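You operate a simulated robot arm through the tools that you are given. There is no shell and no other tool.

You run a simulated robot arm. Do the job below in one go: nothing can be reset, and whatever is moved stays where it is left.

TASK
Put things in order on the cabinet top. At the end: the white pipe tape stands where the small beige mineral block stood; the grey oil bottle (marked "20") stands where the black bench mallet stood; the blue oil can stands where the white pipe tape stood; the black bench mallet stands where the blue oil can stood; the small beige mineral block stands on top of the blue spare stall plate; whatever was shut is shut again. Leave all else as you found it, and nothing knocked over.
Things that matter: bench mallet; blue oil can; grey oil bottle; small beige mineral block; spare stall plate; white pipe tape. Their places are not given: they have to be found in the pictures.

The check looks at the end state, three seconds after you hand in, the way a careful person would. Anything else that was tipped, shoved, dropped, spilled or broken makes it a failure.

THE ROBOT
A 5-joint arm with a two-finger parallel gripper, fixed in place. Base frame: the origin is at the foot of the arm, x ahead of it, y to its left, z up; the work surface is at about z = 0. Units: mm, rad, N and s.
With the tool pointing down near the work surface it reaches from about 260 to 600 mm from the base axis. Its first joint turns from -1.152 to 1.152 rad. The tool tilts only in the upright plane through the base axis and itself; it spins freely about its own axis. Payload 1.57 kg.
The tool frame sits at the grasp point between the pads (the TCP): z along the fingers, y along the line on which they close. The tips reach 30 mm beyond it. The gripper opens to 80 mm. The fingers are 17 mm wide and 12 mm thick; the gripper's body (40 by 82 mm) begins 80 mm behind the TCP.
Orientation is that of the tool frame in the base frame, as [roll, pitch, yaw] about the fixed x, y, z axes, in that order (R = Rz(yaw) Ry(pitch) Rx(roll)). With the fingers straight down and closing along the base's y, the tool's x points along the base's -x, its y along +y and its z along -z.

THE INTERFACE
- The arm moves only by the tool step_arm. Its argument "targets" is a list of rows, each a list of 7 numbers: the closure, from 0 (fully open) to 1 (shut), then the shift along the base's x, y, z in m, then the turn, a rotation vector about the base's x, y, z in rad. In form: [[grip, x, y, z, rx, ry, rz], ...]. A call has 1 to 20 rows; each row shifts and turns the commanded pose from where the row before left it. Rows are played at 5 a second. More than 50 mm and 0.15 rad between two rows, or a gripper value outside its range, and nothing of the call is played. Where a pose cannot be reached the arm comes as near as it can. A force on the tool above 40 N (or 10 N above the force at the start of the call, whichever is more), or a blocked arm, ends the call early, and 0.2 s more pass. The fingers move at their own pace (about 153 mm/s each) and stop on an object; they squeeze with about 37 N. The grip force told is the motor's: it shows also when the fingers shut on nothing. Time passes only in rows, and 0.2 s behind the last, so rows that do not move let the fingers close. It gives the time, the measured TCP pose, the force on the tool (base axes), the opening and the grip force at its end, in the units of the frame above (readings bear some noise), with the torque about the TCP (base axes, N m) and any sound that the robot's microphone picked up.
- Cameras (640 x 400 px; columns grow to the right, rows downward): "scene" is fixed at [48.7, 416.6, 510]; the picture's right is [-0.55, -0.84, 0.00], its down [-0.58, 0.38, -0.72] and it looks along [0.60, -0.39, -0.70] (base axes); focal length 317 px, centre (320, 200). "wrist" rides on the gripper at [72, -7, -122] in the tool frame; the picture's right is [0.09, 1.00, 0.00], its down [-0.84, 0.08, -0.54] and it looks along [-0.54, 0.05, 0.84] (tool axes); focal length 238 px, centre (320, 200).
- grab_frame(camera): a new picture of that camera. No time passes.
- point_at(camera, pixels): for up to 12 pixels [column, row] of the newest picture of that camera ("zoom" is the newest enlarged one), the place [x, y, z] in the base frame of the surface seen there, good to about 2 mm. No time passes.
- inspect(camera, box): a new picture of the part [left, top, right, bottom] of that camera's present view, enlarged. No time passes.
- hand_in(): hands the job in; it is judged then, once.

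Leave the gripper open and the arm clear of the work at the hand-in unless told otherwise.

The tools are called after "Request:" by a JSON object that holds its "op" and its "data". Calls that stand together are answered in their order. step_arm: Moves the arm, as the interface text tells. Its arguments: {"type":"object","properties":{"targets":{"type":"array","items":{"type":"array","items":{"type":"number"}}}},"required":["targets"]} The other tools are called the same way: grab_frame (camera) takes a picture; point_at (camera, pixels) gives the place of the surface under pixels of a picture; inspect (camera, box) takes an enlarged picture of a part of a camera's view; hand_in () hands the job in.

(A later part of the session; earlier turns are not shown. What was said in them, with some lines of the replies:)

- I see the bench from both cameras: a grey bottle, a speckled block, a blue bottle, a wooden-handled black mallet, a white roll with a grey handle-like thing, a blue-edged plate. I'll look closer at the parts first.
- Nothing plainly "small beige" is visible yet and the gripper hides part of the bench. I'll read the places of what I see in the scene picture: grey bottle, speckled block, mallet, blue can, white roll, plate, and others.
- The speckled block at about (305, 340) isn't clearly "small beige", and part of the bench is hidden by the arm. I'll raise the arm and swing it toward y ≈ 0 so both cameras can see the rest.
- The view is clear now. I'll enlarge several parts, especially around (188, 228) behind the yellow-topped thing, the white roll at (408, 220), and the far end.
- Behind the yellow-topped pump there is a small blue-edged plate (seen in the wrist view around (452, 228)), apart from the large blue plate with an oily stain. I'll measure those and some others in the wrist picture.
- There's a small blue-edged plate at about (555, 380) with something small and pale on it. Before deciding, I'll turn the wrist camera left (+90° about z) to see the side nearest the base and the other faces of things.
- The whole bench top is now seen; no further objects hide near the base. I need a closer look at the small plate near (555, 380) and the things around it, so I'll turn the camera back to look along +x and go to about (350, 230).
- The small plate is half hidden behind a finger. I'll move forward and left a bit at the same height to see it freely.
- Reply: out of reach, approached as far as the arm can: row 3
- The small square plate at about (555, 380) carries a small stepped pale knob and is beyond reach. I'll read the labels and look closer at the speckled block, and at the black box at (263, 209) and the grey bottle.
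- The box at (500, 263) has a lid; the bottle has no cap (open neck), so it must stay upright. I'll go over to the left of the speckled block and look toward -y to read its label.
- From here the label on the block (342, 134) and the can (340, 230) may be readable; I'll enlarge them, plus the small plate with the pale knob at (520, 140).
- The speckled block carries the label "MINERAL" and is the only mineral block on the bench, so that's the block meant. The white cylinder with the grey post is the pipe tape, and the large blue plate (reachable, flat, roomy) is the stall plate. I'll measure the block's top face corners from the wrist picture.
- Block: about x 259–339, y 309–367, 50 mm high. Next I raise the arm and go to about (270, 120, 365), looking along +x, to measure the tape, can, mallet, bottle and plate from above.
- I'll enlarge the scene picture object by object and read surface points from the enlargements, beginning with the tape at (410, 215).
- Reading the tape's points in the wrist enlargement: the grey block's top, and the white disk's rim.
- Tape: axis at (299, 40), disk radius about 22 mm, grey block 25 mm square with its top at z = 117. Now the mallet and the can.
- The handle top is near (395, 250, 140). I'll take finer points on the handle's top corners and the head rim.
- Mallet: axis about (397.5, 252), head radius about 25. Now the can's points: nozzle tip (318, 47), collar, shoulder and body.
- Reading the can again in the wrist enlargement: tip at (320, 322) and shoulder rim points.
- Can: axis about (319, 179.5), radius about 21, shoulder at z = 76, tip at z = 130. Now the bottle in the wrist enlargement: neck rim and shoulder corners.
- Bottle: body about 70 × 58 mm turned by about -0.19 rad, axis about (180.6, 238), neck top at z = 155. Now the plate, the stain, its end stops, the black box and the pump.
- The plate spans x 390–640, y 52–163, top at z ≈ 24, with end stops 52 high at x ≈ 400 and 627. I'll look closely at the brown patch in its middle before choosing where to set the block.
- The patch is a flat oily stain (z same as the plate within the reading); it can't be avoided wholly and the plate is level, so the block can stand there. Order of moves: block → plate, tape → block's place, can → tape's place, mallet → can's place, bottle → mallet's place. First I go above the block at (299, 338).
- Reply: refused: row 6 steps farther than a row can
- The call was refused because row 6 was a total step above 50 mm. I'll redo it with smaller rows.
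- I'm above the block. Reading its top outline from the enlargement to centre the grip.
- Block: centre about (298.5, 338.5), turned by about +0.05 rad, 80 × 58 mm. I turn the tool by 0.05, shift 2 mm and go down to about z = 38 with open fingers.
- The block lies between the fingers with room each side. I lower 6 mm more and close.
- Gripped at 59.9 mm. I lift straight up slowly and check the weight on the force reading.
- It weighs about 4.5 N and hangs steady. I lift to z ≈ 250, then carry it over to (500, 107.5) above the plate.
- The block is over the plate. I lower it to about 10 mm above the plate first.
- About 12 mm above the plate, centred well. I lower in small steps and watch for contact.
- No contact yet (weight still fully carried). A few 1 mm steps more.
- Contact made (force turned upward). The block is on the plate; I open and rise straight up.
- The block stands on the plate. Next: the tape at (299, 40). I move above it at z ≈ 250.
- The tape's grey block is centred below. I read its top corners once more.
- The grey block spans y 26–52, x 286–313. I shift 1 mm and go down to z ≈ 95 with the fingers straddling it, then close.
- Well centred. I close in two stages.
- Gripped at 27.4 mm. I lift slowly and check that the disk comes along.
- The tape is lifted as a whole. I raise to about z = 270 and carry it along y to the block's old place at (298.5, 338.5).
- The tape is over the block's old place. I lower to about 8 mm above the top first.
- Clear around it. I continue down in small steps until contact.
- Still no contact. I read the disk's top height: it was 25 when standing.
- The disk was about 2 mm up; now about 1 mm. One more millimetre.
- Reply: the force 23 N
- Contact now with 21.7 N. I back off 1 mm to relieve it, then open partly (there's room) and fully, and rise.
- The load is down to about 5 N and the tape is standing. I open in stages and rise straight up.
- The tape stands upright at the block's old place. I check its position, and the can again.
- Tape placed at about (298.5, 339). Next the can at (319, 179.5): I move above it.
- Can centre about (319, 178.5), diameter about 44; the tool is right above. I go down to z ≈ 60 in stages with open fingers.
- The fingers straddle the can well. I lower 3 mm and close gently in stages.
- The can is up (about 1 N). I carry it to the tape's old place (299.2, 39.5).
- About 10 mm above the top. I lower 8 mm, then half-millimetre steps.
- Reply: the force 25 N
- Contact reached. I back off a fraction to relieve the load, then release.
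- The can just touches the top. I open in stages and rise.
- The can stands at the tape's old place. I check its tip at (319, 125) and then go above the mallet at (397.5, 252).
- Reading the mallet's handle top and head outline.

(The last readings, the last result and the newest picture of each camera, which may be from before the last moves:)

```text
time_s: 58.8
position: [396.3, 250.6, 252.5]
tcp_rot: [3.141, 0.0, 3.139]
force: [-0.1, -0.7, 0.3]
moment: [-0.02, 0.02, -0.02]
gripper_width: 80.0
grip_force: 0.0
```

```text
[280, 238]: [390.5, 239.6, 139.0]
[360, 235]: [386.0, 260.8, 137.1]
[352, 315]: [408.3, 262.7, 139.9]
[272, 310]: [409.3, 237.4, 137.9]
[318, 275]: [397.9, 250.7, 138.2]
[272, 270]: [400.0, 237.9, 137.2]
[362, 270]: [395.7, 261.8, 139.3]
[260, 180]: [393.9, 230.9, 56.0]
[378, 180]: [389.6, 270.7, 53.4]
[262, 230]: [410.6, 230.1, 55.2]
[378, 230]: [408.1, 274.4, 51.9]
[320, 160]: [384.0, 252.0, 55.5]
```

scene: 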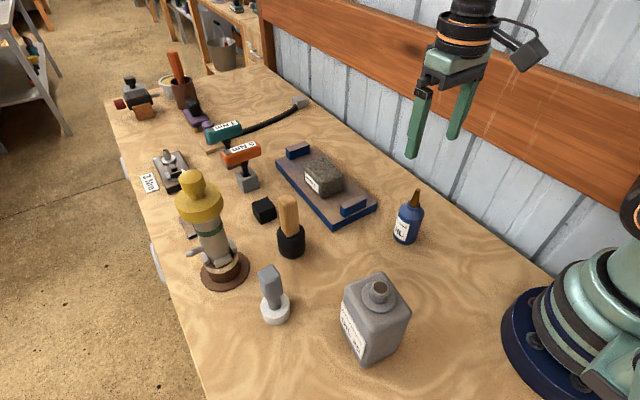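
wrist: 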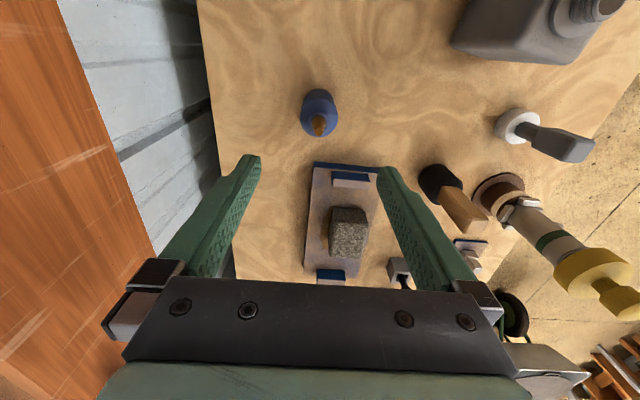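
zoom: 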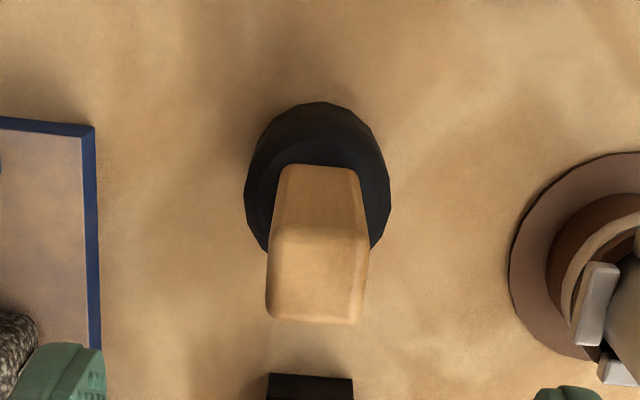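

Handle: x 386–410, y 237–263; mallet axis about (397.9, 250.7). I descend to z ≈ 101 around the handle and close in stages.

Request:
{"op": "step_arm", "data": {"targets": [[0, 0.001, 0, -0.04, 0, 0, 0], [0, 0, 0, -0.04, 0, 0, 0], [0, 0, 0, -0.04, 0, 0, 0], [0, 0, 0, -0.02, 0, 0, 0], [0, 0, 0, -0.011, 0, 0, 0], [0, 0, 0, 0, 0, 0, 0]]}}

Request:
{"op": "grab_frame", "data": {"camera": "wrist"}}

Request:
{"op": "grab_frame", "data": {"camera": "scene"}}

```text
time_s: 60.2
position: [399.1, 250.5, 97.0]
tcp_rot: [3.141, 0.001, 3.141]
force: [0.5, 0.4, 0.7]
moment: [-0.02, 0.01, 0.03]
gripper_width: 79.9
grip_force: 0.1
```

```text
taken
```

wrist: 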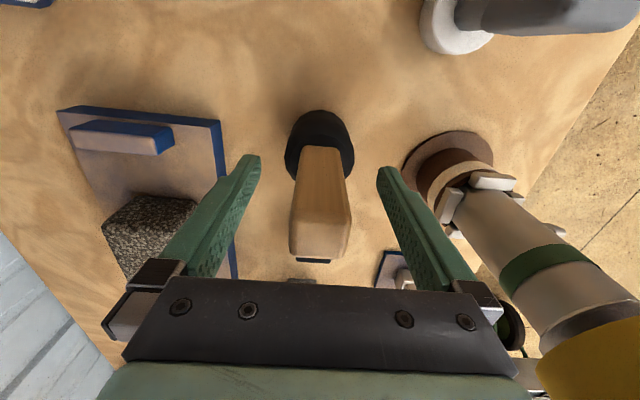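

```text
taken
```

scene: 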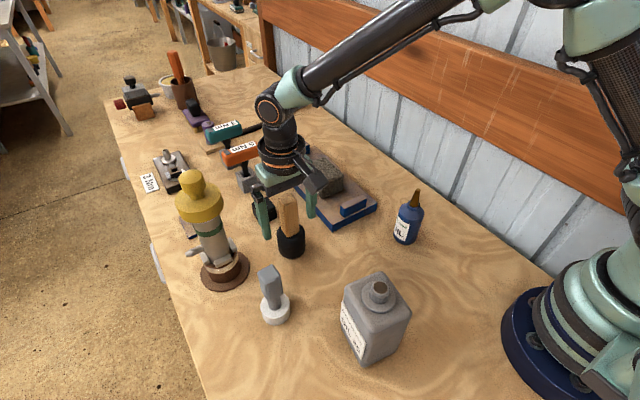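

The handle sits between the fingers, clear of the pump. I close and lift a little.

Request:
{"op": "step_arm", "data": {"targets": [[0.5, 0, 0, 0, 0, 0, 0], [0.6, 0, 0, 0, 0, 0, 0], [0.65, 0, 0, 0, 0, 0, 0], [1, 0, 0, 0, 0, 0, 0], [1, 0, 0, 0, 0, 0, 0], [1, 0, 0, 0, 0, 0, 0]]}}

Request:
{"op": "step_arm", "data": {"targets": [[1, 0, 0, 0.005, 0, 0, 0], [1, 0, 0, 0.01, 0, 0, 0], [1, 0, 0, 0.025, 0, 0, 0], [1, 0, 0, 0.03, 0, 0, 0], [1, 0, 0, 0, 0, 0, 0]]}}

Request:
{"op": "grab_frame", "data": {"camera": "wrist"}}

Request:
{"op": "grab_frame", "data": {"camera": "scene"}}

```text
time_s: 61.6
position: [400.1, 250.4, 96.9]
tcp_rot: [3.141, 0.0, 3.14]
force: [0.6, -3.3, 0.8]
moment: [-0.16, 0.01, 0.02]
gripper_width: 27.7
grip_force: 37.2
```

```text
time_s: 62.8
position: [400.4, 251.0, 169.8]
tcp_rot: [-3.141, -0.001, -3.141]
force: [0.8, -0.2, -4.3]
moment: [0.0, 0.01, 0.03]
gripper_width: 27.8
grip_force: 37.7
```

```text
taken
```

wrist: 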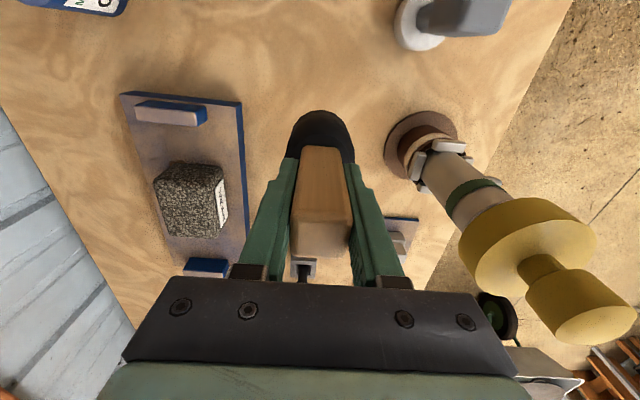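

```text
taken
```

scene: 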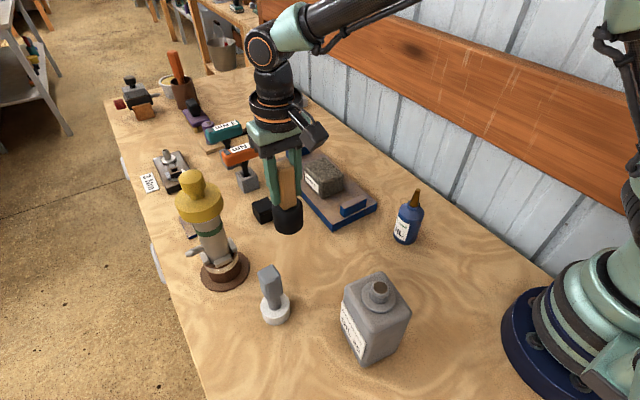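

The mallet is lifted (about 4.3 N). I carry it to the can's old place (319, 178.8) and lower to about 8 mm above the top.

Request:
{"op": "step_arm", "data": {"targets": [[1, -0.0263, -0.024, 0, 0, 0, 0], [1, -0.0263, -0.024, 0, 0, 0, 0], [1, -0.0263, -0.0239, 0, 0, 0, 0], [1, 0, 0, -0.03, 0, 0, 0], [1, 0, 0, -0.022, 0, 0, 0], [1, 0, 0, -0.01, 0, 0, 0], [1, 0, 0, 0, 0, 0, 0]]}}

Request:
{"op": "grab_frame", "data": {"camera": "scene"}}

Request:
{"op": "grab_frame", "data": {"camera": "wrist"}}

```text
time_s: 64.4
position: [321.0, 179.4, 106.5]
tcp_rot: [3.14, 0.0, 3.14]
force: [-0.1, 0.0, -4.6]
moment: [0.01, 0.01, -0.02]
gripper_width: 27.8
grip_force: 37.2
```

```text
taken
```

scene: 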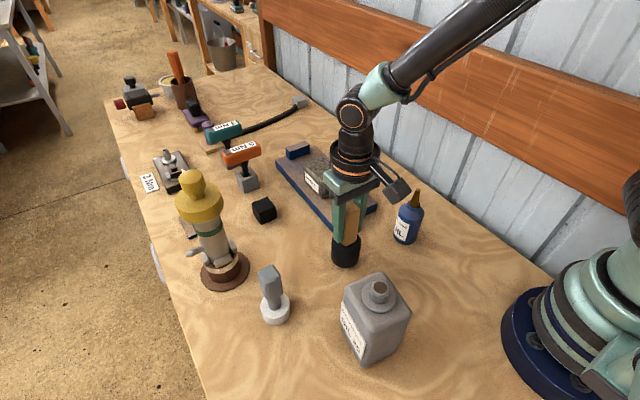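

```text
taken
```

wrist: 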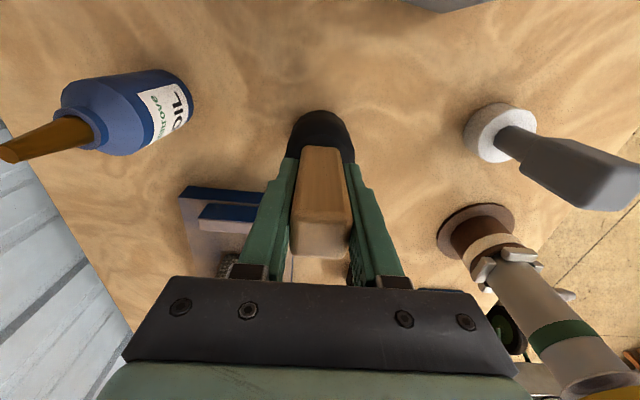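

Place is clear. I lower 6.5 mm and then step by half millimetres.

Request:
{"op": "step_arm", "data": {"targets": [[1, 0, 0, -0.004, 0, 0, 0], [1, 0, 0, -0.0025, 0, 0, 0], [1, 0, 0, 0, 0, 0, 0]]}}

Request:
{"op": "step_arm", "data": {"targets": [[1, 0, 0, -0.0005, 0, 0, 0], [1, 0, 0, 0, 0, 0, 0]]}}

Request:
{"op": "step_arm", "data": {"targets": [[1, 0, 0, -0.0005, 0, 0, 0], [1, 0, 0, 0, 0, 0, 0]]}}

```text
time_s: 65.2
position: [320.5, 177.9, 99.6]
tcp_rot: [-3.141, 0.001, -3.141]
force: [-0.4, 0.4, -4.1]
moment: [0.0, 0.0, -0.02]
gripper_width: 27.8
grip_force: 37.2
```

```text
time_s: 65.8
position: [320.9, 179.2, 99.1]
tcp_rot: [-3.14, 0.0, -3.14]
force: [-1.1, 0.6, -4.4]
moment: [0.03, 0.02, 0.02]
gripper_width: 27.6
grip_force: 37.5
```

```text
time_s: 66.4
position: [319.7, 178.7, 99.0]
tcp_rot: [3.141, 0.0, 3.141]
force: [0.3, -0.8, -3.8]
moment: [-0.01, 0.01, -0.02]
gripper_width: 28.0
grip_force: 37.1
```

Request:
{"op": "step_arm", "data": {"targets": [[1, 0, 0, -0.0005, 0, 0, 0], [1, 0, 0, 0, 0, 0, 0]]}}

Request:
{"op": "step_arm", "data": {"targets": [[1, 0, 0, -0.0004, 0, 0, 0], [1, 0, 0, 0, 0, 0, 0]]}}

```text
time_s: 67.0
position: [319.7, 180.1, 99.2]
tcp_rot: [3.141, 0.0, -3.141]
force: [0.9, 0.5, -3.7]
moment: [0.02, 0.0, 0.0]
gripper_width: 28.1
grip_force: 37.1
```

```text
time_s: 67.6
position: [320.7, 179.6, 99.2]
tcp_rot: [3.141, 0.0, 3.14]
force: [0.2, -0.3, -4.4]
moment: [0.02, 0.03, -0.01]
gripper_width: 27.9
grip_force: 37.0
```

Still carried freely; I continue.

Request:
{"op": "step_arm", "data": {"targets": [[1, 0, 0, -0.0005, 0, 0, 0], [1, 0, 0, 0, 0, 0, 0]]}}

Request:
{"op": "step_arm", "data": {"targets": [[1, 0, 0, -0.0004, 0, 0, 0], [1, 0, 0, 0, 0, 0, 0]]}}

```text
time_s: 68.2
position: [320.6, 179.1, 97.5]
tcp_rot: [3.14, -0.001, -3.141]
force: [0.1, -0.6, -3.8]
moment: [0.02, 0.0, 0.0]
gripper_width: 28.1
grip_force: 36.9
```

```text
time_s: 68.8
position: [321.8, 178.7, 96.1]
tcp_rot: [-3.142, 0.001, 3.142]
force: [0.0, 0.4, -3.1]
moment: [-0.02, 0.02, 0.01]
gripper_width: 27.9
grip_force: 36.6
```

Request:
{"op": "step_arm", "data": {"targets": [[1, 0, 0, -0.0005, 0, 0, 0], [1, 0, 0, 0, 0, 0, 0]]}}

Request:
{"op": "inspect", "data": {"camera": "scene", "box": [310, 200, 390, 280]}}

```text
time_s: 69.4
position: [320.3, 179.2, 96.9]
tcp_rot: [-3.14, -0.001, 3.141]
force: [-2.0, 3.0, 4.4]
moment: [0.23, 0.4, -0.1]
gripper_width: 27.8
grip_force: 37.0
```

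```text
5.00 times, centred on (350, 240) of scene
```

zoom: 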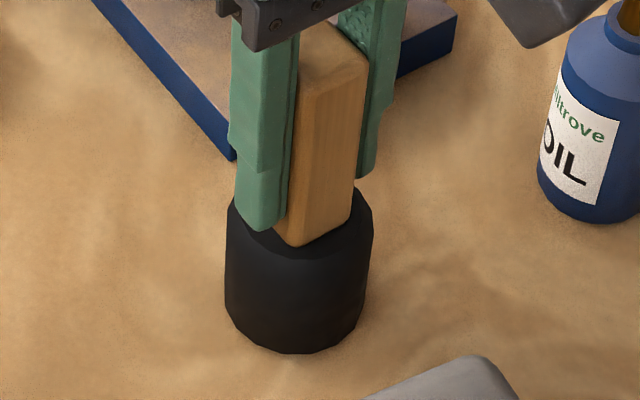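

Contact (force turned upward to 4.4 N). The mallet stands; I open in stages and rise.

Request:
{"op": "step_arm", "data": {"targets": [[0.58, 0, 0, 0, 0, 0, 0], [0.4, 0, 0, 0, 0, 0, 0], [0.2, 0, 0, 0, 0, 0, 0], [0, 0, 0, 0.02, 0, 0, 0], [0, 0, 0, 0.04, 0, 0, 0], [0, 0, 0, 0.04, 0, 0, 0], [0, 0, 0, 0.04, 0, 0, 0], [0, 0, 0, 0.04, 0, 0, 0], [0, 0, 0, 0, 0, 0, 0]]}}

Request:
{"op": "grab_frame", "data": {"camera": "scene"}}

Request:
{"op": "grab_frame", "data": {"camera": "wrist"}}

```text
time_s: 71.4
position: [321.3, 177.6, 277.0]
tcp_rot: [-3.14, -0.001, -3.141]
force: [0.2, -0.1, -0.7]
moment: [-0.02, -0.01, 0.01]
gripper_width: 80.0
grip_force: 0.1
```

```text
taken
```

scene: 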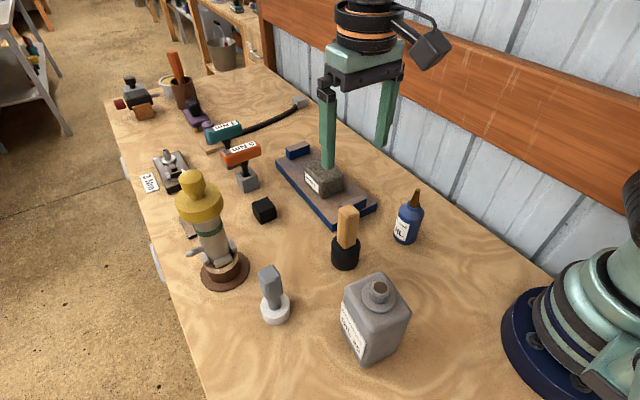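

```text
taken
```

wrist: 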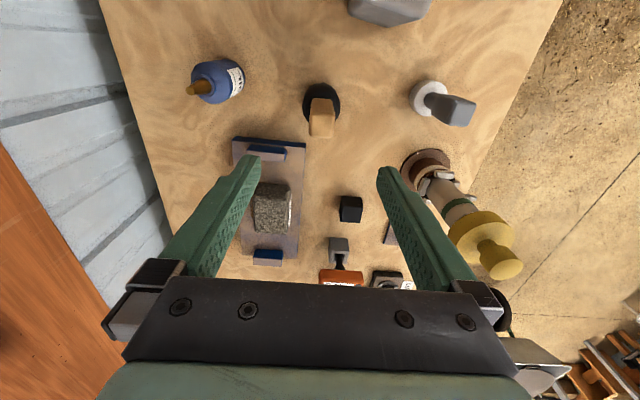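

The mallet stands at the can's old place. Now the bottle at (180.6, 238): I go above it at the same height.

Request:
{"op": "step_arm", "data": {"targets": [[0, -0.035, 0.015, 0, 0, 0, 0], [0, -0.035, 0.015, 0, 0, 0, 0], [0, -0.035, 0.015, 0, 0, 0, 0], [0, -0.034, 0.015, 0, 0, 0, 0], [0, 0, 0, 0, 0, 0, 0]]}}

Request:
{"op": "grab_frame", "data": {"camera": "wrist"}}

Request:
{"op": "inspect", "data": {"camera": "wrist", "box": [250, 50, 390, 190]}}

```text
time_s: 72.6
position: [181.4, 239.3, 273.6]
tcp_rot: [-3.141, 0.001, -3.141]
force: [0.5, -0.8, 0.9]
moment: [-0.06, 0.0, -0.02]
gripper_width: 80.1
grip_force: 0.1
```

```text
taken
```

wrist: 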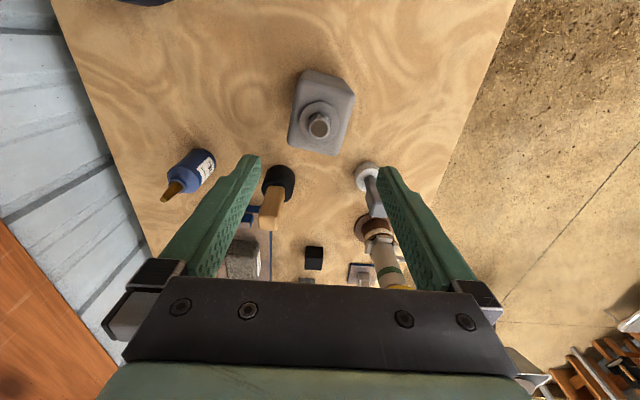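

```text
2.86 times, centred on (320, 120) of wrist
```

zoom: 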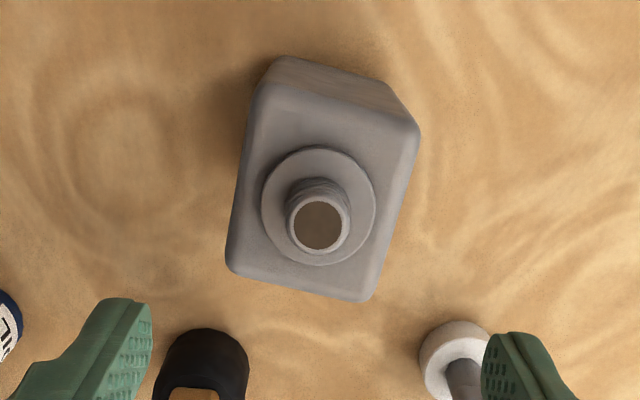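

The bottle is below and slightly turned. I read its shoulder edges.

Request:
{"op": "point_at", "data": {"camera": "zoom", "pixels": [[254, 110], [243, 180], [231, 250], [414, 140], [395, 210], [374, 285], [245, 272], [300, 285], [355, 297], [318, 225], [285, 88], [390, 110]]}}

```text
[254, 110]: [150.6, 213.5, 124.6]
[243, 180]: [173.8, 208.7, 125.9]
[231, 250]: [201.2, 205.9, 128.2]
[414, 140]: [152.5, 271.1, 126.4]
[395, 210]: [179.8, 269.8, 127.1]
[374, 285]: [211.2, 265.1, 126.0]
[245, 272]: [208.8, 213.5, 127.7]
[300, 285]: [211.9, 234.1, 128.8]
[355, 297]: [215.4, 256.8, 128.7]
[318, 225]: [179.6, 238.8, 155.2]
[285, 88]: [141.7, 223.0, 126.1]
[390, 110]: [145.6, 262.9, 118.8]
```

Bottle: centre (179.5, 239), turned about -0.125 rad, about 61 mm wide. I turn the tool by -0.125, shift -1.5 mm in x, and descend halfway to check.

Request:
{"op": "step_arm", "data": {"targets": [[0, -0.0015, 0, 0, 0, 0, -0.125], [0, 0, 0, -0.03, 0, 0, 0], [0, 0, 0, -0.03, 0, 0, 0], [0, 0, 0, -0.02, 0, 0, 0], [0, 0, 0, 0, 0, 0, 0]]}}

Request:
{"op": "grab_frame", "data": {"camera": "wrist"}}

Request:
{"op": "grab_frame", "data": {"camera": "scene"}}

```text
time_s: 73.8
position: [181.8, 241.0, 196.0]
tcp_rot: [3.142, 0.0, 3.018]
force: [0.2, 0.4, -0.2]
moment: [0.0, -0.01, -0.01]
gripper_width: 80.1
grip_force: 0.1
```

```text
taken
```

wrist: 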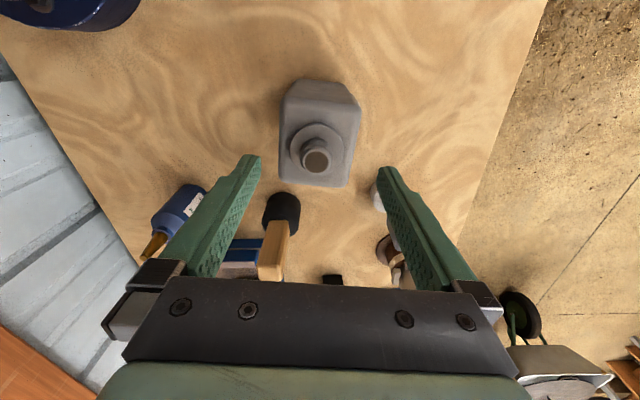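

```text
taken
```

scene: 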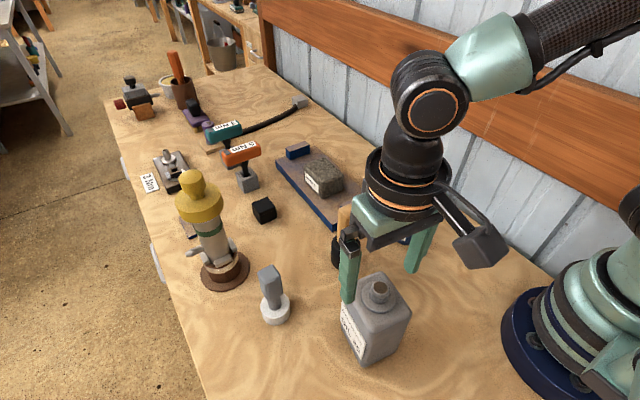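

Aligned: the bottle is central between the fingers. I lower 28 mm so the tips are just above the shoulders and check once more.

Request:
{"op": "step_arm", "data": {"targets": [[0, 0, 0, -0.02, 0, 0, 0], [0, 0, 0, -0.008, 0, 0, 0], [0, 0, 0, 0, 0, 0, 0]]}}

Request:
{"op": "grab_frame", "data": {"camera": "wrist"}}

Request:
{"op": "inspect", "data": {"camera": "scene", "box": [310, 220, 460, 370]}}

```text
time_s: 74.6
position: [180.6, 241.0, 169.1]
tcp_rot: [-3.141, 0.0, 3.019]
force: [0.2, -0.3, 1.0]
moment: [0.03, -0.01, 0.01]
gripper_width: 79.9
grip_force: 0.1
```

```text
taken
```

wrist: 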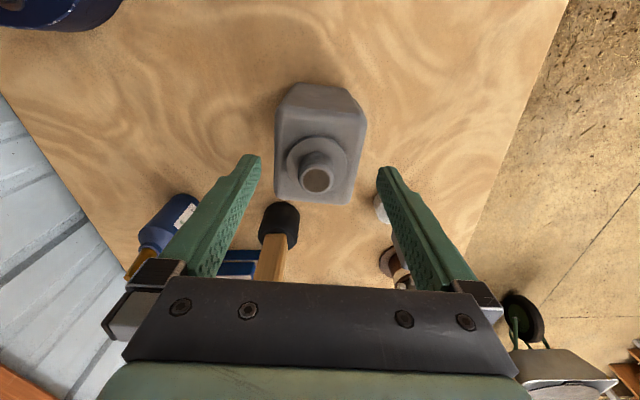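

```text
2.67 times, centred on (385, 295) of scene
```

zoom: 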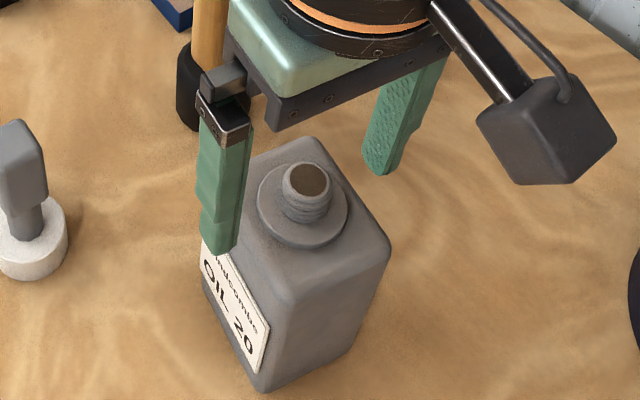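

I check the finger tips' places against the bottle's sides.

Request:
{"op": "point_at", "data": {"camera": "zoom", "pixels": [[220, 240], [238, 230], [375, 165], [395, 160], [248, 190], [228, 150], [385, 245], [306, 183]]}}

Request:
{"op": "point_at", "data": {"camera": "wrist", "pixels": [[255, 160], [382, 172], [276, 130], [365, 135], [275, 185], [350, 190], [317, 181], [248, 158], [388, 170]]}}

```text
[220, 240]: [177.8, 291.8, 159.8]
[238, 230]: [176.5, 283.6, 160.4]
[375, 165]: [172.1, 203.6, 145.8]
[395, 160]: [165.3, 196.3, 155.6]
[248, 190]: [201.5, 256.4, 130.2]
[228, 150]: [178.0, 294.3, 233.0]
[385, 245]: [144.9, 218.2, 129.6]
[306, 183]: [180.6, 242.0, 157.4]
```

```text
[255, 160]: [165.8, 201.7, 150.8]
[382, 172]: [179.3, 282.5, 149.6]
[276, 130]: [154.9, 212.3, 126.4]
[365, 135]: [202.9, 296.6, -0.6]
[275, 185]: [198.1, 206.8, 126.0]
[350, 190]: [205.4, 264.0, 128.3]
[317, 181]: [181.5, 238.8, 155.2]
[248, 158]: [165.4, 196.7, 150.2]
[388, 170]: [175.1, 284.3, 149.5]
```

The finger mid is about y = 243 while the bottle's mid is 239, so I shift -3.5 mm in y, then descend to about z = 86.

Request:
{"op": "step_arm", "data": {"targets": [[0, -0.001, -0.0035, 0, 0, 0, 0], [0, 0, 0, 0, 0, 0, 0], [0, 0, 0, -0.015, 0, 0, 0], [0, 0, 0, -0.015, 0, 0, 0], [0, 0, 0, -0.02, 0, 0, 0], [0, 0, 0, -0.02, 0, 0, 0], [0, 0, 0, -0.012, 0, 0, 0], [0, 0, 0, 0, 0, 0, 0]]}}

Request:
{"op": "grab_frame", "data": {"camera": "wrist"}}

Request:
{"op": "inspect", "data": {"camera": "scene", "box": [310, 230, 460, 380]}}

```text
time_s: 76.4
position: [179.9, 235.6, 87.4]
tcp_rot: [-3.141, 0.0, 3.016]
force: [-0.1, 0.4, 0.3]
moment: [0.01, 0.05, 0.0]
gripper_width: 79.7
grip_force: 0.1
```

```text
taken
```

wrist: 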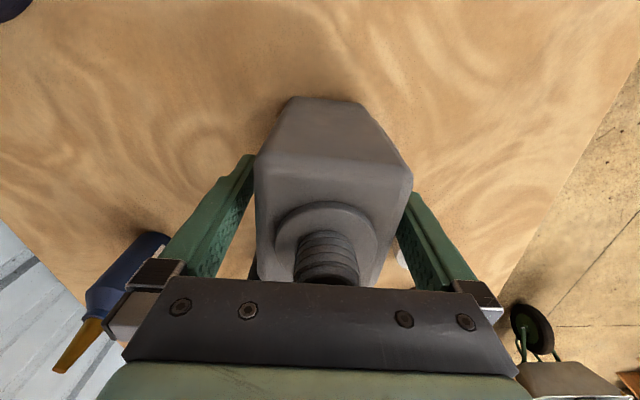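

```text
2.67 times, centred on (385, 305) of scene
```

zoom: 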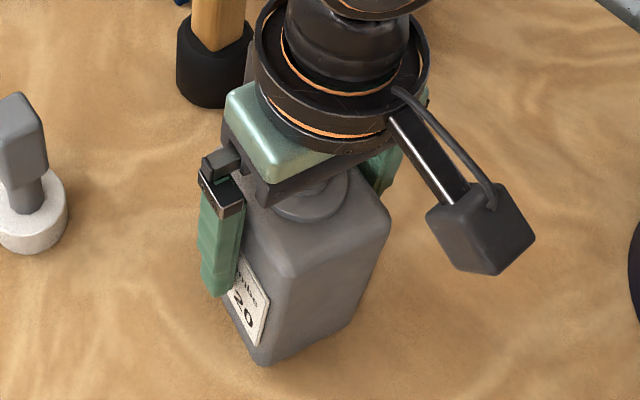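

The fingers straddle the body with no contact. I close in gentle stages.

Request:
{"op": "step_arm", "data": {"targets": [[0.08, 0, 0, 0, 0, 0, 0], [0.14, 0, 0, 0, 0, 0, 0], [0.2, 0, 0, 0, 0, 0, 0], [0.3, 0, 0, 0, 0, 0, 0], [1, 0, 0, 0, 0, 0, 0], [1, 0, 0, 0, 0, 0, 0], [1, 0, 0, 0, 0, 0, 0]]}}

Request:
{"op": "inspect", "data": {"camera": "scene", "box": [310, 230, 460, 380]}}

Request:
{"op": "grab_frame", "data": {"camera": "wrist"}}

```text
time_s: 78.0
position: [179.7, 235.8, 87.2]
tcp_rot: [-3.141, 0.0, 3.016]
force: [0.1, 2.3, 1.7]
moment: [-0.02, -0.09, 0.05]
gripper_width: 64.9
grip_force: 37.3
```

```text
2.67 times, centred on (385, 305) of scene
```

zoom: 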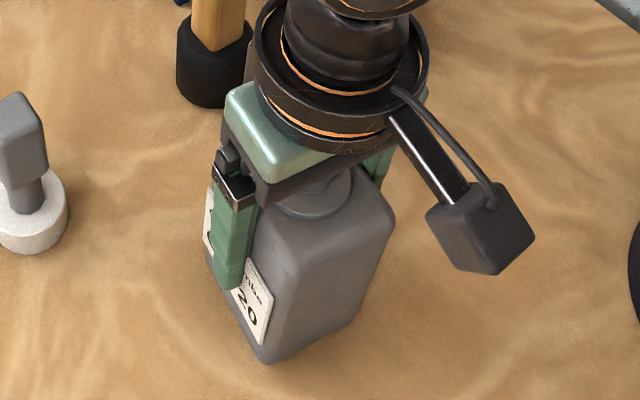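

```text
taken
```

wrist: 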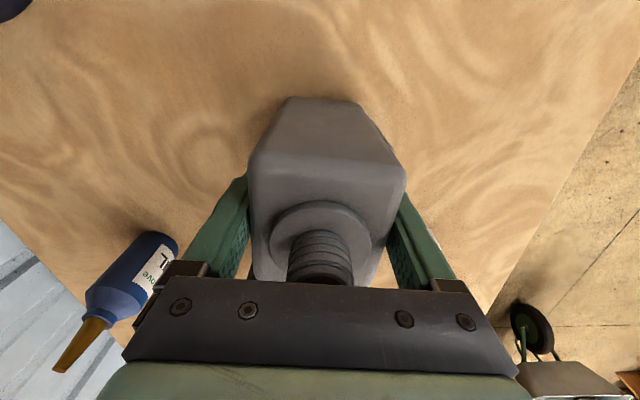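

Gripped at 64.9 mm; the bottle moved about 3 mm with the fingers, so its centre is now about (179.5, 236). I lift slowly and check the weight.

Request:
{"op": "step_arm", "data": {"targets": [[1, 0, 0, 0.003, 0, 0, 0], [1, 0, 0, 0.006, 0, 0, 0], [1, 0, 0, 0.01, 0, 0, 0], [1, 0, 0, 0.01, 0, 0, 0], [1, 0, 0, 0, 0, 0, 0]]}}

Request:
{"op": "grab_frame", "data": {"camera": "scene"}}

Request:
{"op": "inspect", "data": {"camera": "scene", "box": [310, 230, 460, 380]}}

```text
time_s: 79.2
position: [178.7, 234.4, 115.3]
tcp_rot: [-3.14, 0.0, 3.016]
force: [-0.1, 1.0, -4.8]
moment: [-0.02, 0.01, -0.01]
gripper_width: 65.3
grip_force: 37.0
```

```text
taken
```

scene: 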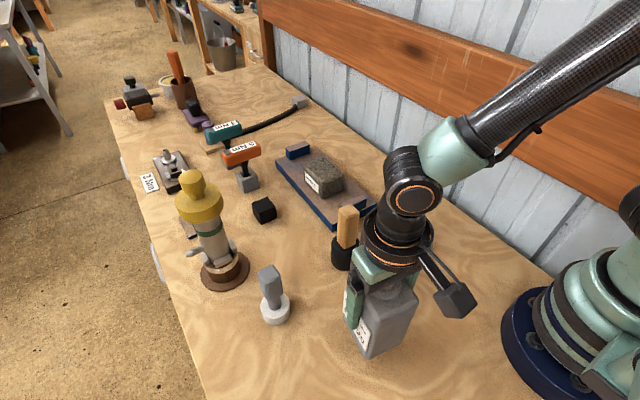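

```text
2.67 times, centred on (385, 305) of scene
```

zoom: 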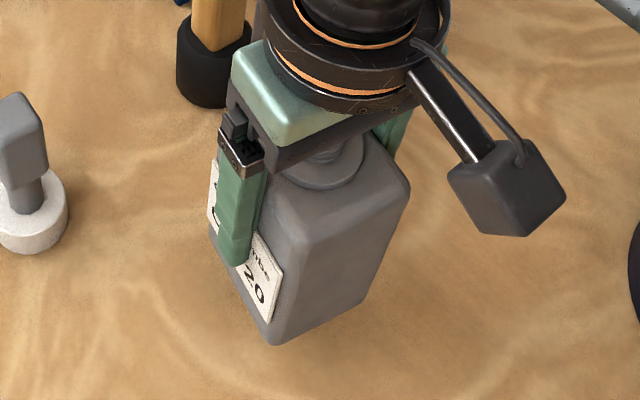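

The bottle hangs upright (4.8 N). I lift it 150 mm more and carry it smoothly to above (398, 251).

Request:
{"op": "step_arm", "data": {"targets": [[1, 0, 0, 0.015, 0, 0, 0], [1, 0, 0, 0.025, 0, 0, 0], [1, 0, 0, 0.03, 0, 0, 0], [1, 0, 0, 0.03, 0, 0, 0], [1, 0, 0, 0.03, 0, 0, 0], [1, 0, 0, 0.02, 0, 0, 0], [1, 0.01, 0.001, 0, 0, 0, 0], [1, 0.02, 0.0014, 0, 0, 0, 0], [1, 0.025, 0.0017, 0, 0, 0, 0], [1, 0.025, 0.0017, 0, 0, 0, 0], [1, 0.025, 0.0017, 0, 0, 0, 0], [1, 0.025, 0.0017, 0, 0, 0, 0], [1, 0.025, 0.0017, 0, 0, 0, 0], [1, 0.025, 0.0017, 0, 0, 0, 0], [1, 0.02, 0.0014, 0, 0, 0, 0], [1, 0.0184, 0.0008, 0, 0, 0, 0], [1, 0, 0, 0, 0, 0, 0]]}}

Request:
{"op": "grab_frame", "data": {"camera": "scene"}}

Request:
{"op": "grab_frame", "data": {"camera": "wrist"}}

```text
time_s: 82.8
position: [397.4, 250.3, 265.5]
tcp_rot: [3.141, 0.001, 3.018]
force: [-0.6, -0.4, -6.0]
moment: [0.02, 0.01, 0.01]
gripper_width: 65.2
grip_force: 37.3
```

```text
taken
```

scene: 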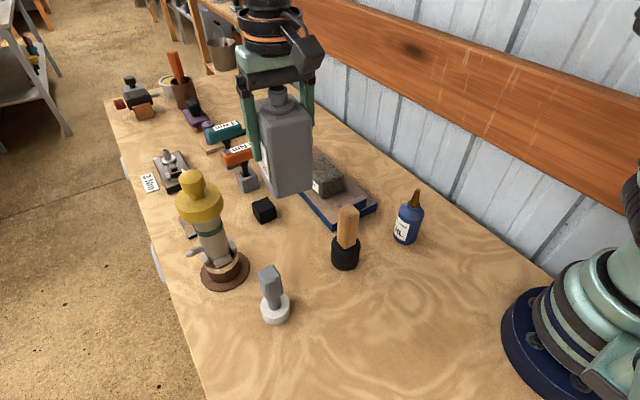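

```text
taken
```

wrist: 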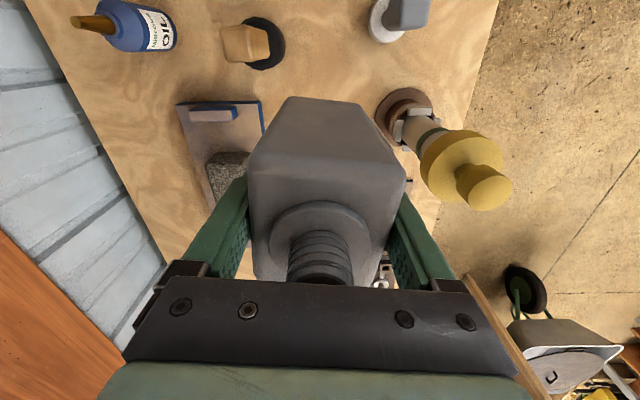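

The bottle is over the mallet's old place, upright. I lower it to about 9 mm above the top.

Request:
{"op": "step_arm", "data": {"targets": [[1, 0, 0, -0.02, 0, 0, 0], [1, 0, 0, -0.03, 0, 0, 0], [1, 0, 0, -0.03, 0, 0, 0], [1, 0, 0, -0.03, 0, 0, 0], [1, 0, 0, -0.03, 0, 0, 0], [1, 0, 0, -0.02, 0, 0, 0], [1, 0, 0, -0.01, 0, 0, 0], [1, 0, 0, 0, 0, 0, 0]]}}

Request:
{"op": "grab_frame", "data": {"camera": "scene"}}

Request:
{"op": "inspect", "data": {"camera": "scene", "box": [220, 140, 360, 270]}}

```text
time_s: 84.6
position: [395.8, 249.0, 95.5]
tcp_rot: [-3.142, 0.0, 3.015]
force: [0.4, -1.5, -5.1]
moment: [0.02, 0.0, -0.01]
gripper_width: 65.2
grip_force: 37.3
```

```text
taken
```

scene: 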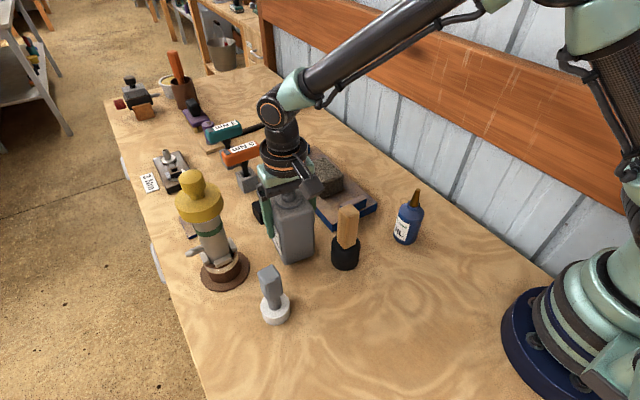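

```text
3.08 times, centred on (290, 205) of scene
```

zoom: 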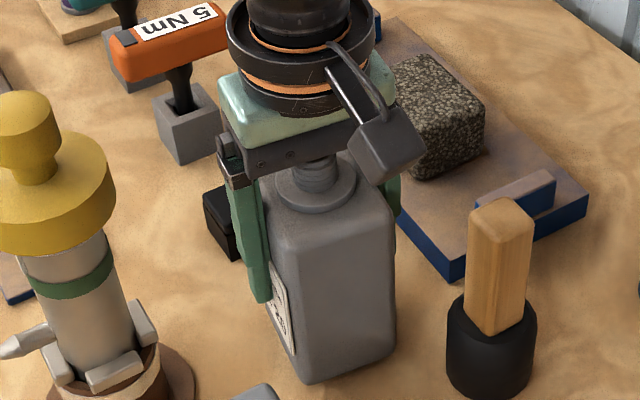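

I check where the bottle is by its flange and shoulder corners.

Request:
{"op": "point_at", "data": {"camera": "zoom", "pixels": [[315, 180], [278, 190], [350, 195], [315, 208], [272, 215], [288, 250], [388, 225], [350, 190]]}}

```text
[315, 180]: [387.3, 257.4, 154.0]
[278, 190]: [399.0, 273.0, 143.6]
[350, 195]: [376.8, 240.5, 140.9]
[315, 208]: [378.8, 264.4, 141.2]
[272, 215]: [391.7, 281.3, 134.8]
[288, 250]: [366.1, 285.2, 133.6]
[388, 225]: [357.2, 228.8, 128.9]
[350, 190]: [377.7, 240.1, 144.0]
```

The flange centre is at about (397, 251), right on the mallet's place. I lower 7 mm, then half-millimetre steps.

Request:
{"op": "step_arm", "data": {"targets": [[1, 0, 0, -0.003, 0, 0, 0], [1, 0, 0, -0.003, 0, 0, 0], [1, 0, 0, -0.001, 0, 0, 0], [1, 0, 0, 0, 0, 0, 0]]}}

Request:
{"op": "step_arm", "data": {"targets": [[1, 0, 0, -0.0005, 0, 0, 0], [1, 0, 0, 0, 0, 0, 0]]}}

Request:
{"op": "step_arm", "data": {"targets": [[1, 0, 0, -0.0005, 0, 0, 0], [1, 0, 0, 0, 0, 0, 0]]}}

Request:
{"op": "step_arm", "data": {"targets": [[1, 0, 0, -0.0005, 0, 0, 0], [1, 0, 0, 0, 0, 0, 0]]}}

```text
time_s: 85.6
position: [397.3, 249.2, 89.4]
tcp_rot: [-3.141, -0.001, 3.017]
force: [0.4, 0.3, -4.6]
moment: [-0.04, 0.01, -0.02]
gripper_width: 65.3
grip_force: 36.6
```

```text
time_s: 86.2
position: [397.0, 249.2, 88.6]
tcp_rot: [-3.141, 0.0, 3.015]
force: [-0.1, -0.3, -4.3]
moment: [0.0, 0.0, -0.03]
gripper_width: 64.8
grip_force: 36.9
```

```text
time_s: 86.8
position: [396.2, 249.6, 88.2]
tcp_rot: [3.141, 0.0, 3.016]
force: [0.1, 0.4, -5.0]
moment: [-0.01, -0.02, -0.01]
gripper_width: 64.8
grip_force: 37.4
```

```text
time_s: 87.4
position: [396.8, 249.6, 87.5]
tcp_rot: [3.141, 0.001, 3.017]
force: [0.3, 0.9, -5.3]
moment: [0.03, -0.01, 0.0]
gripper_width: 64.8
grip_force: 37.4
```

Still hanging; more half-millimetre steps.

Request:
{"op": "step_arm", "data": {"targets": [[1, 0, 0, -0.0005, 0, 0, 0], [1, 0, 0, 0, 0, 0, 0]]}}

Request:
{"op": "step_arm", "data": {"targets": [[1, 0, 0, -0.0004, 0, 0, 0], [1, 0, 0, 0, 0, 0, 0]]}}

```text
time_s: 88.0
position: [396.8, 250.3, 87.0]
tcp_rot: [-3.141, 0.0, 3.017]
force: [0.0, 0.5, -4.5]
moment: [0.01, 0.01, -0.02]
gripper_width: 65.1
grip_force: 37.6
```

```text
time_s: 88.6
position: [396.2, 249.2, 86.6]
tcp_rot: [3.141, 0.0, 3.016]
force: [-0.2, -0.1, -3.8]
moment: [-0.02, 0.0, 0.03]
gripper_width: 64.8
grip_force: 36.8
```

Request:
{"op": "step_arm", "data": {"targets": [[1, 0, 0, -0.0005, 0, 0, 0], [1, 0, 0, 0, 0, 0, 0]]}}

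Request:
{"op": "inspect", "data": {"camera": "scene", "box": [240, 180, 340, 280]}}

```text
time_s: 89.2
position: [397.2, 249.6, 86.4]
tcp_rot: [-3.141, 0.0, 3.016]
force: [-2.0, -1.1, -1.4]
moment: [-0.07, -0.07, -0.05]
gripper_width: 64.9
grip_force: 37.3
```

```text
4.00 times, centred on (290, 230) of scene
```

zoom: 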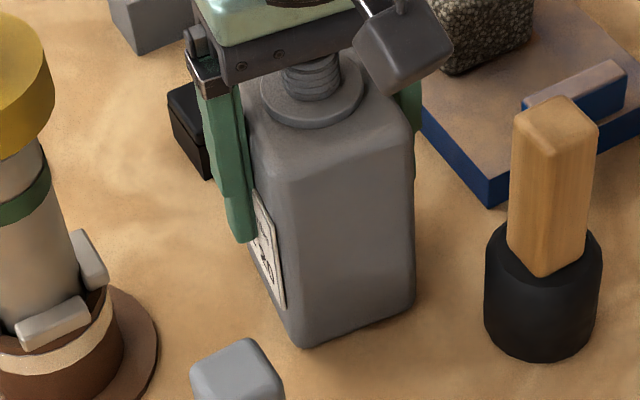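

The load on the tool has dropped to 1.4 N: the bottle is touching. One more 0.3 mm, then release.

Request:
{"op": "step_arm", "data": {"targets": [[1, 0, 0, -0.0003, 0, 0, 0], [1, 0, 0, 0, 0, 0, 0]]}}

```text
time_s: 89.8
position: [397.9, 249.5, 87.4]
tcp_rot: [3.14, 0.0, 3.016]
force: [-2.1, -2.6, 5.5]
moment: [-0.34, -0.07, -0.2]
gripper_width: 64.8
grip_force: 37.3
```

Standing firmly. I open in stages and rise straight up slowly at first.

Request:
{"op": "step_arm", "data": {"targets": [[0.16, 0, 0, 0, 0, 0, 0], [0.1, 0, 0, 0, 0, 0, 0], [0.0, 0, 0, 0, 0, 0, 0], [0, 0, 0, 0, 0, 0, 0], [0, 0, 0, 0.01, 0, 0, 0], [0, 0, 0, 0.02, 0, 0, 0], [0, 0, 0, 0.03, 0, 0, 0], [0, 0, 0, 0.03, 0, 0, 0], [0, 0, 0, 0.03, 0, 0, 0], [0, 0, 0, 0.03, 0, 0, 0], [0, 0, 0, 0.03, 0, 0, 0], [0, 0, 0, 0, 0, 0, 0]]}}

Request:
{"op": "grab_frame", "data": {"camera": "scene"}}

Request:
{"op": "grab_frame", "data": {"camera": "wrist"}}

```text
time_s: 92.4
position: [397.8, 251.0, 266.7]
tcp_rot: [3.141, 0.001, 3.015]
force: [-0.5, 0.5, -0.5]
moment: [0.01, -0.02, -0.05]
gripper_width: 79.9
grip_force: 0.0
```

```text
taken
```

scene: 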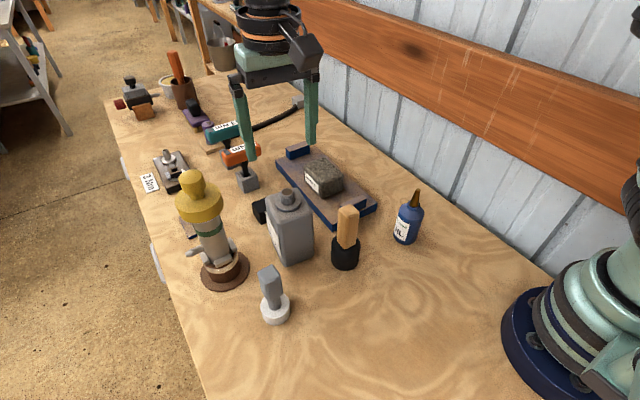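

```text
taken
```

wrist: 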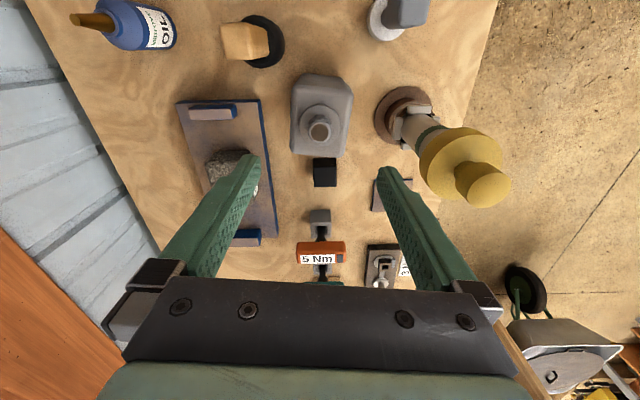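

All five are placed. I raise the arm and move it clear to about (290, 20, 360), then take final pictures.

Request:
{"op": "step_arm", "data": {"targets": [[0, 0, 0, 0.04, 0, 0, 0.06], [0, 0, 0, 0.04, 0, 0, 0.065], [0, -0.016, -0.033, 0.01, 0, 0, 0], [0, -0.016, -0.033, 0, 0, 0, 0], [0, -0.016, -0.033, 0, 0, 0, 0], [0, -0.016, -0.033, 0, 0, 0, 0], [0, -0.016, -0.033, 0, 0, 0, 0], [0, -0.016, -0.033, 0, 0, 0, 0], [0, -0.016, -0.033, 0, 0, 0, 0], [0, 0, 0, 0, 0, 0, 0]]}}

Request:
{"op": "grab_frame", "data": {"camera": "scene"}}

Request:
{"op": "grab_frame", "data": {"camera": "wrist"}}

Request:
{"op": "inspect", "data": {"camera": "scene", "box": [240, 130, 440, 330]}}

Request:
{"op": "inspect", "data": {"camera": "scene", "box": [270, 135, 390, 235]}}

```text
time_s: 94.6
position: [283.2, 17.4, 356.9]
tcp_rot: [-3.141, -0.002, 3.141]
force: [0.2, -0.4, 0.0]
moment: [0.04, -0.02, 0.01]
gripper_width: 80.3
grip_force: 0.0
```

```text
taken
```

scene: 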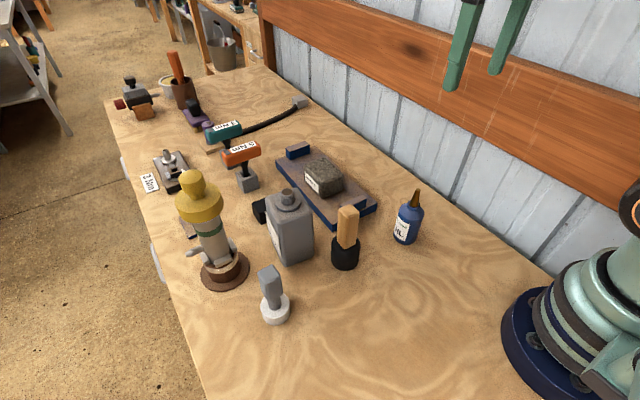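

```text
taken
```

wrist: 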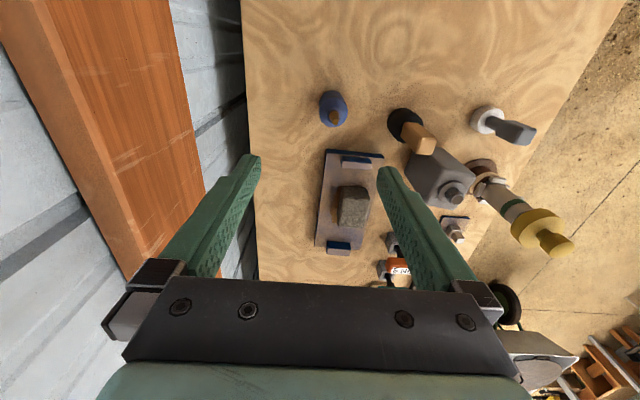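

```text
2.00 times, centred on (340, 230) of scene
```

zoom: 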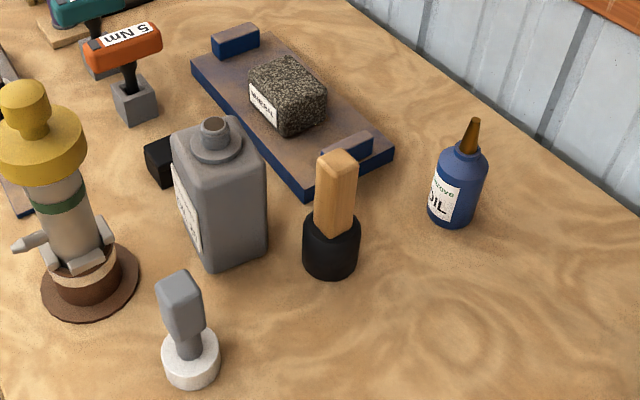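

```text
4.00 times, centred on (330, 185) of scene
```

zoom: 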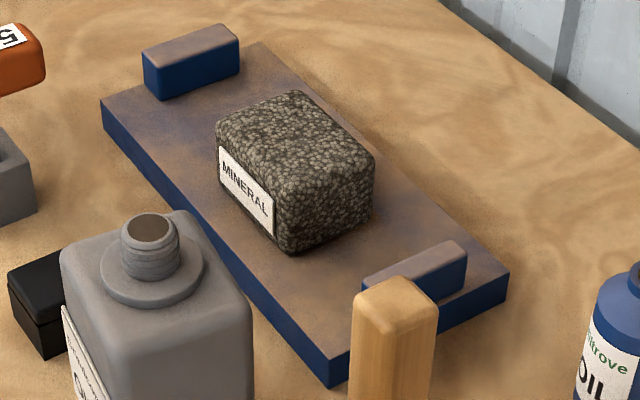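

Everything stands upright. I verify the final positions once from the scene picture.

Request:
{"op": "point_at", "data": {"camera": "scene", "pixels": [[347, 211], [415, 192], [288, 192], [267, 273], [326, 170], [345, 245], [262, 211], [407, 225]]}}

Request:
{"op": "point_at", "data": {"camera": "wrist", "pixels": [[421, 142], [336, 117], [452, 196], [515, 132], [354, 207], [333, 95], [405, 120], [487, 112]]}}

```text
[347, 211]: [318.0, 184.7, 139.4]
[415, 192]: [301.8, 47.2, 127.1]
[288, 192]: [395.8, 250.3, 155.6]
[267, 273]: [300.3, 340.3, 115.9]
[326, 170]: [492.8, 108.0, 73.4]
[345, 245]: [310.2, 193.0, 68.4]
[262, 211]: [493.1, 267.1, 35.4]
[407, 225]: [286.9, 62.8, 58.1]
```

```text
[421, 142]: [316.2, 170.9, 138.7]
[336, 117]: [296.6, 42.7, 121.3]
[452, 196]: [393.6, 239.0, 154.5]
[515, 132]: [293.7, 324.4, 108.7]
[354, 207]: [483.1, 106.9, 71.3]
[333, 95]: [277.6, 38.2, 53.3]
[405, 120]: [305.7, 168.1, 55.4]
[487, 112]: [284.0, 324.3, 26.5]
```

The final readings match the targets:
- **Mallet:** about (319, 179), where the can stood.
- **Can:** about (299, 41), where the tape stood.
- **Bottle:** about (397, 251), where the mallet stood, upright.
- **Tape:** about (299, 339), where the block stood.
- **Block:** on the plate with its top at z ≈ 73.

I opened nothing, and the black box is still shut. The gripper is open and the arm is clear, so I hand in.

Request:
{"op": "hand_in", "data": {}}

```text
The job is handed in.
```

I moved all five things and handed the job in. Everything was standing upright in the last pictures. The handed-in result hasn't come back with a verdict.

| Thing | Where it stands now (x, y in mm) | Target |
|---|---|---|
| White pipe tape | about (299, 339) | the block's old place |
| Blue oil can | about (299, 41) | the tape's old place |
| Black bench mallet | about (319, 179) | the can's old place |
| Grey oil bottle "20" | about (397, 251) | the mallet's old place |
| Mineral block | about (499, 108), on the blue plate | on top of the spare stall plate |

- **Which block:** no block on the cabinet top looked plainly small and beige. I took the speckled grey-brown one because it is labelled "MINERAL" and was the only such block in view.
- **Which plate:** I used the large blue plate with the raised ends. The other blue plate is small, has a knob on it and is out of reach.
- **Which tape:** I took the white disk with the grey post as the pipe tape.
- **Oily patch:** the plate has a flat brown patch in the middle. It was too big to avoid, so the block stands partly on it.
- **Bottle:** its neck is open, so I kept it upright throughout and saw no spill.
- **Shut things:** I opened nothing, and the lidded black box is still shut.
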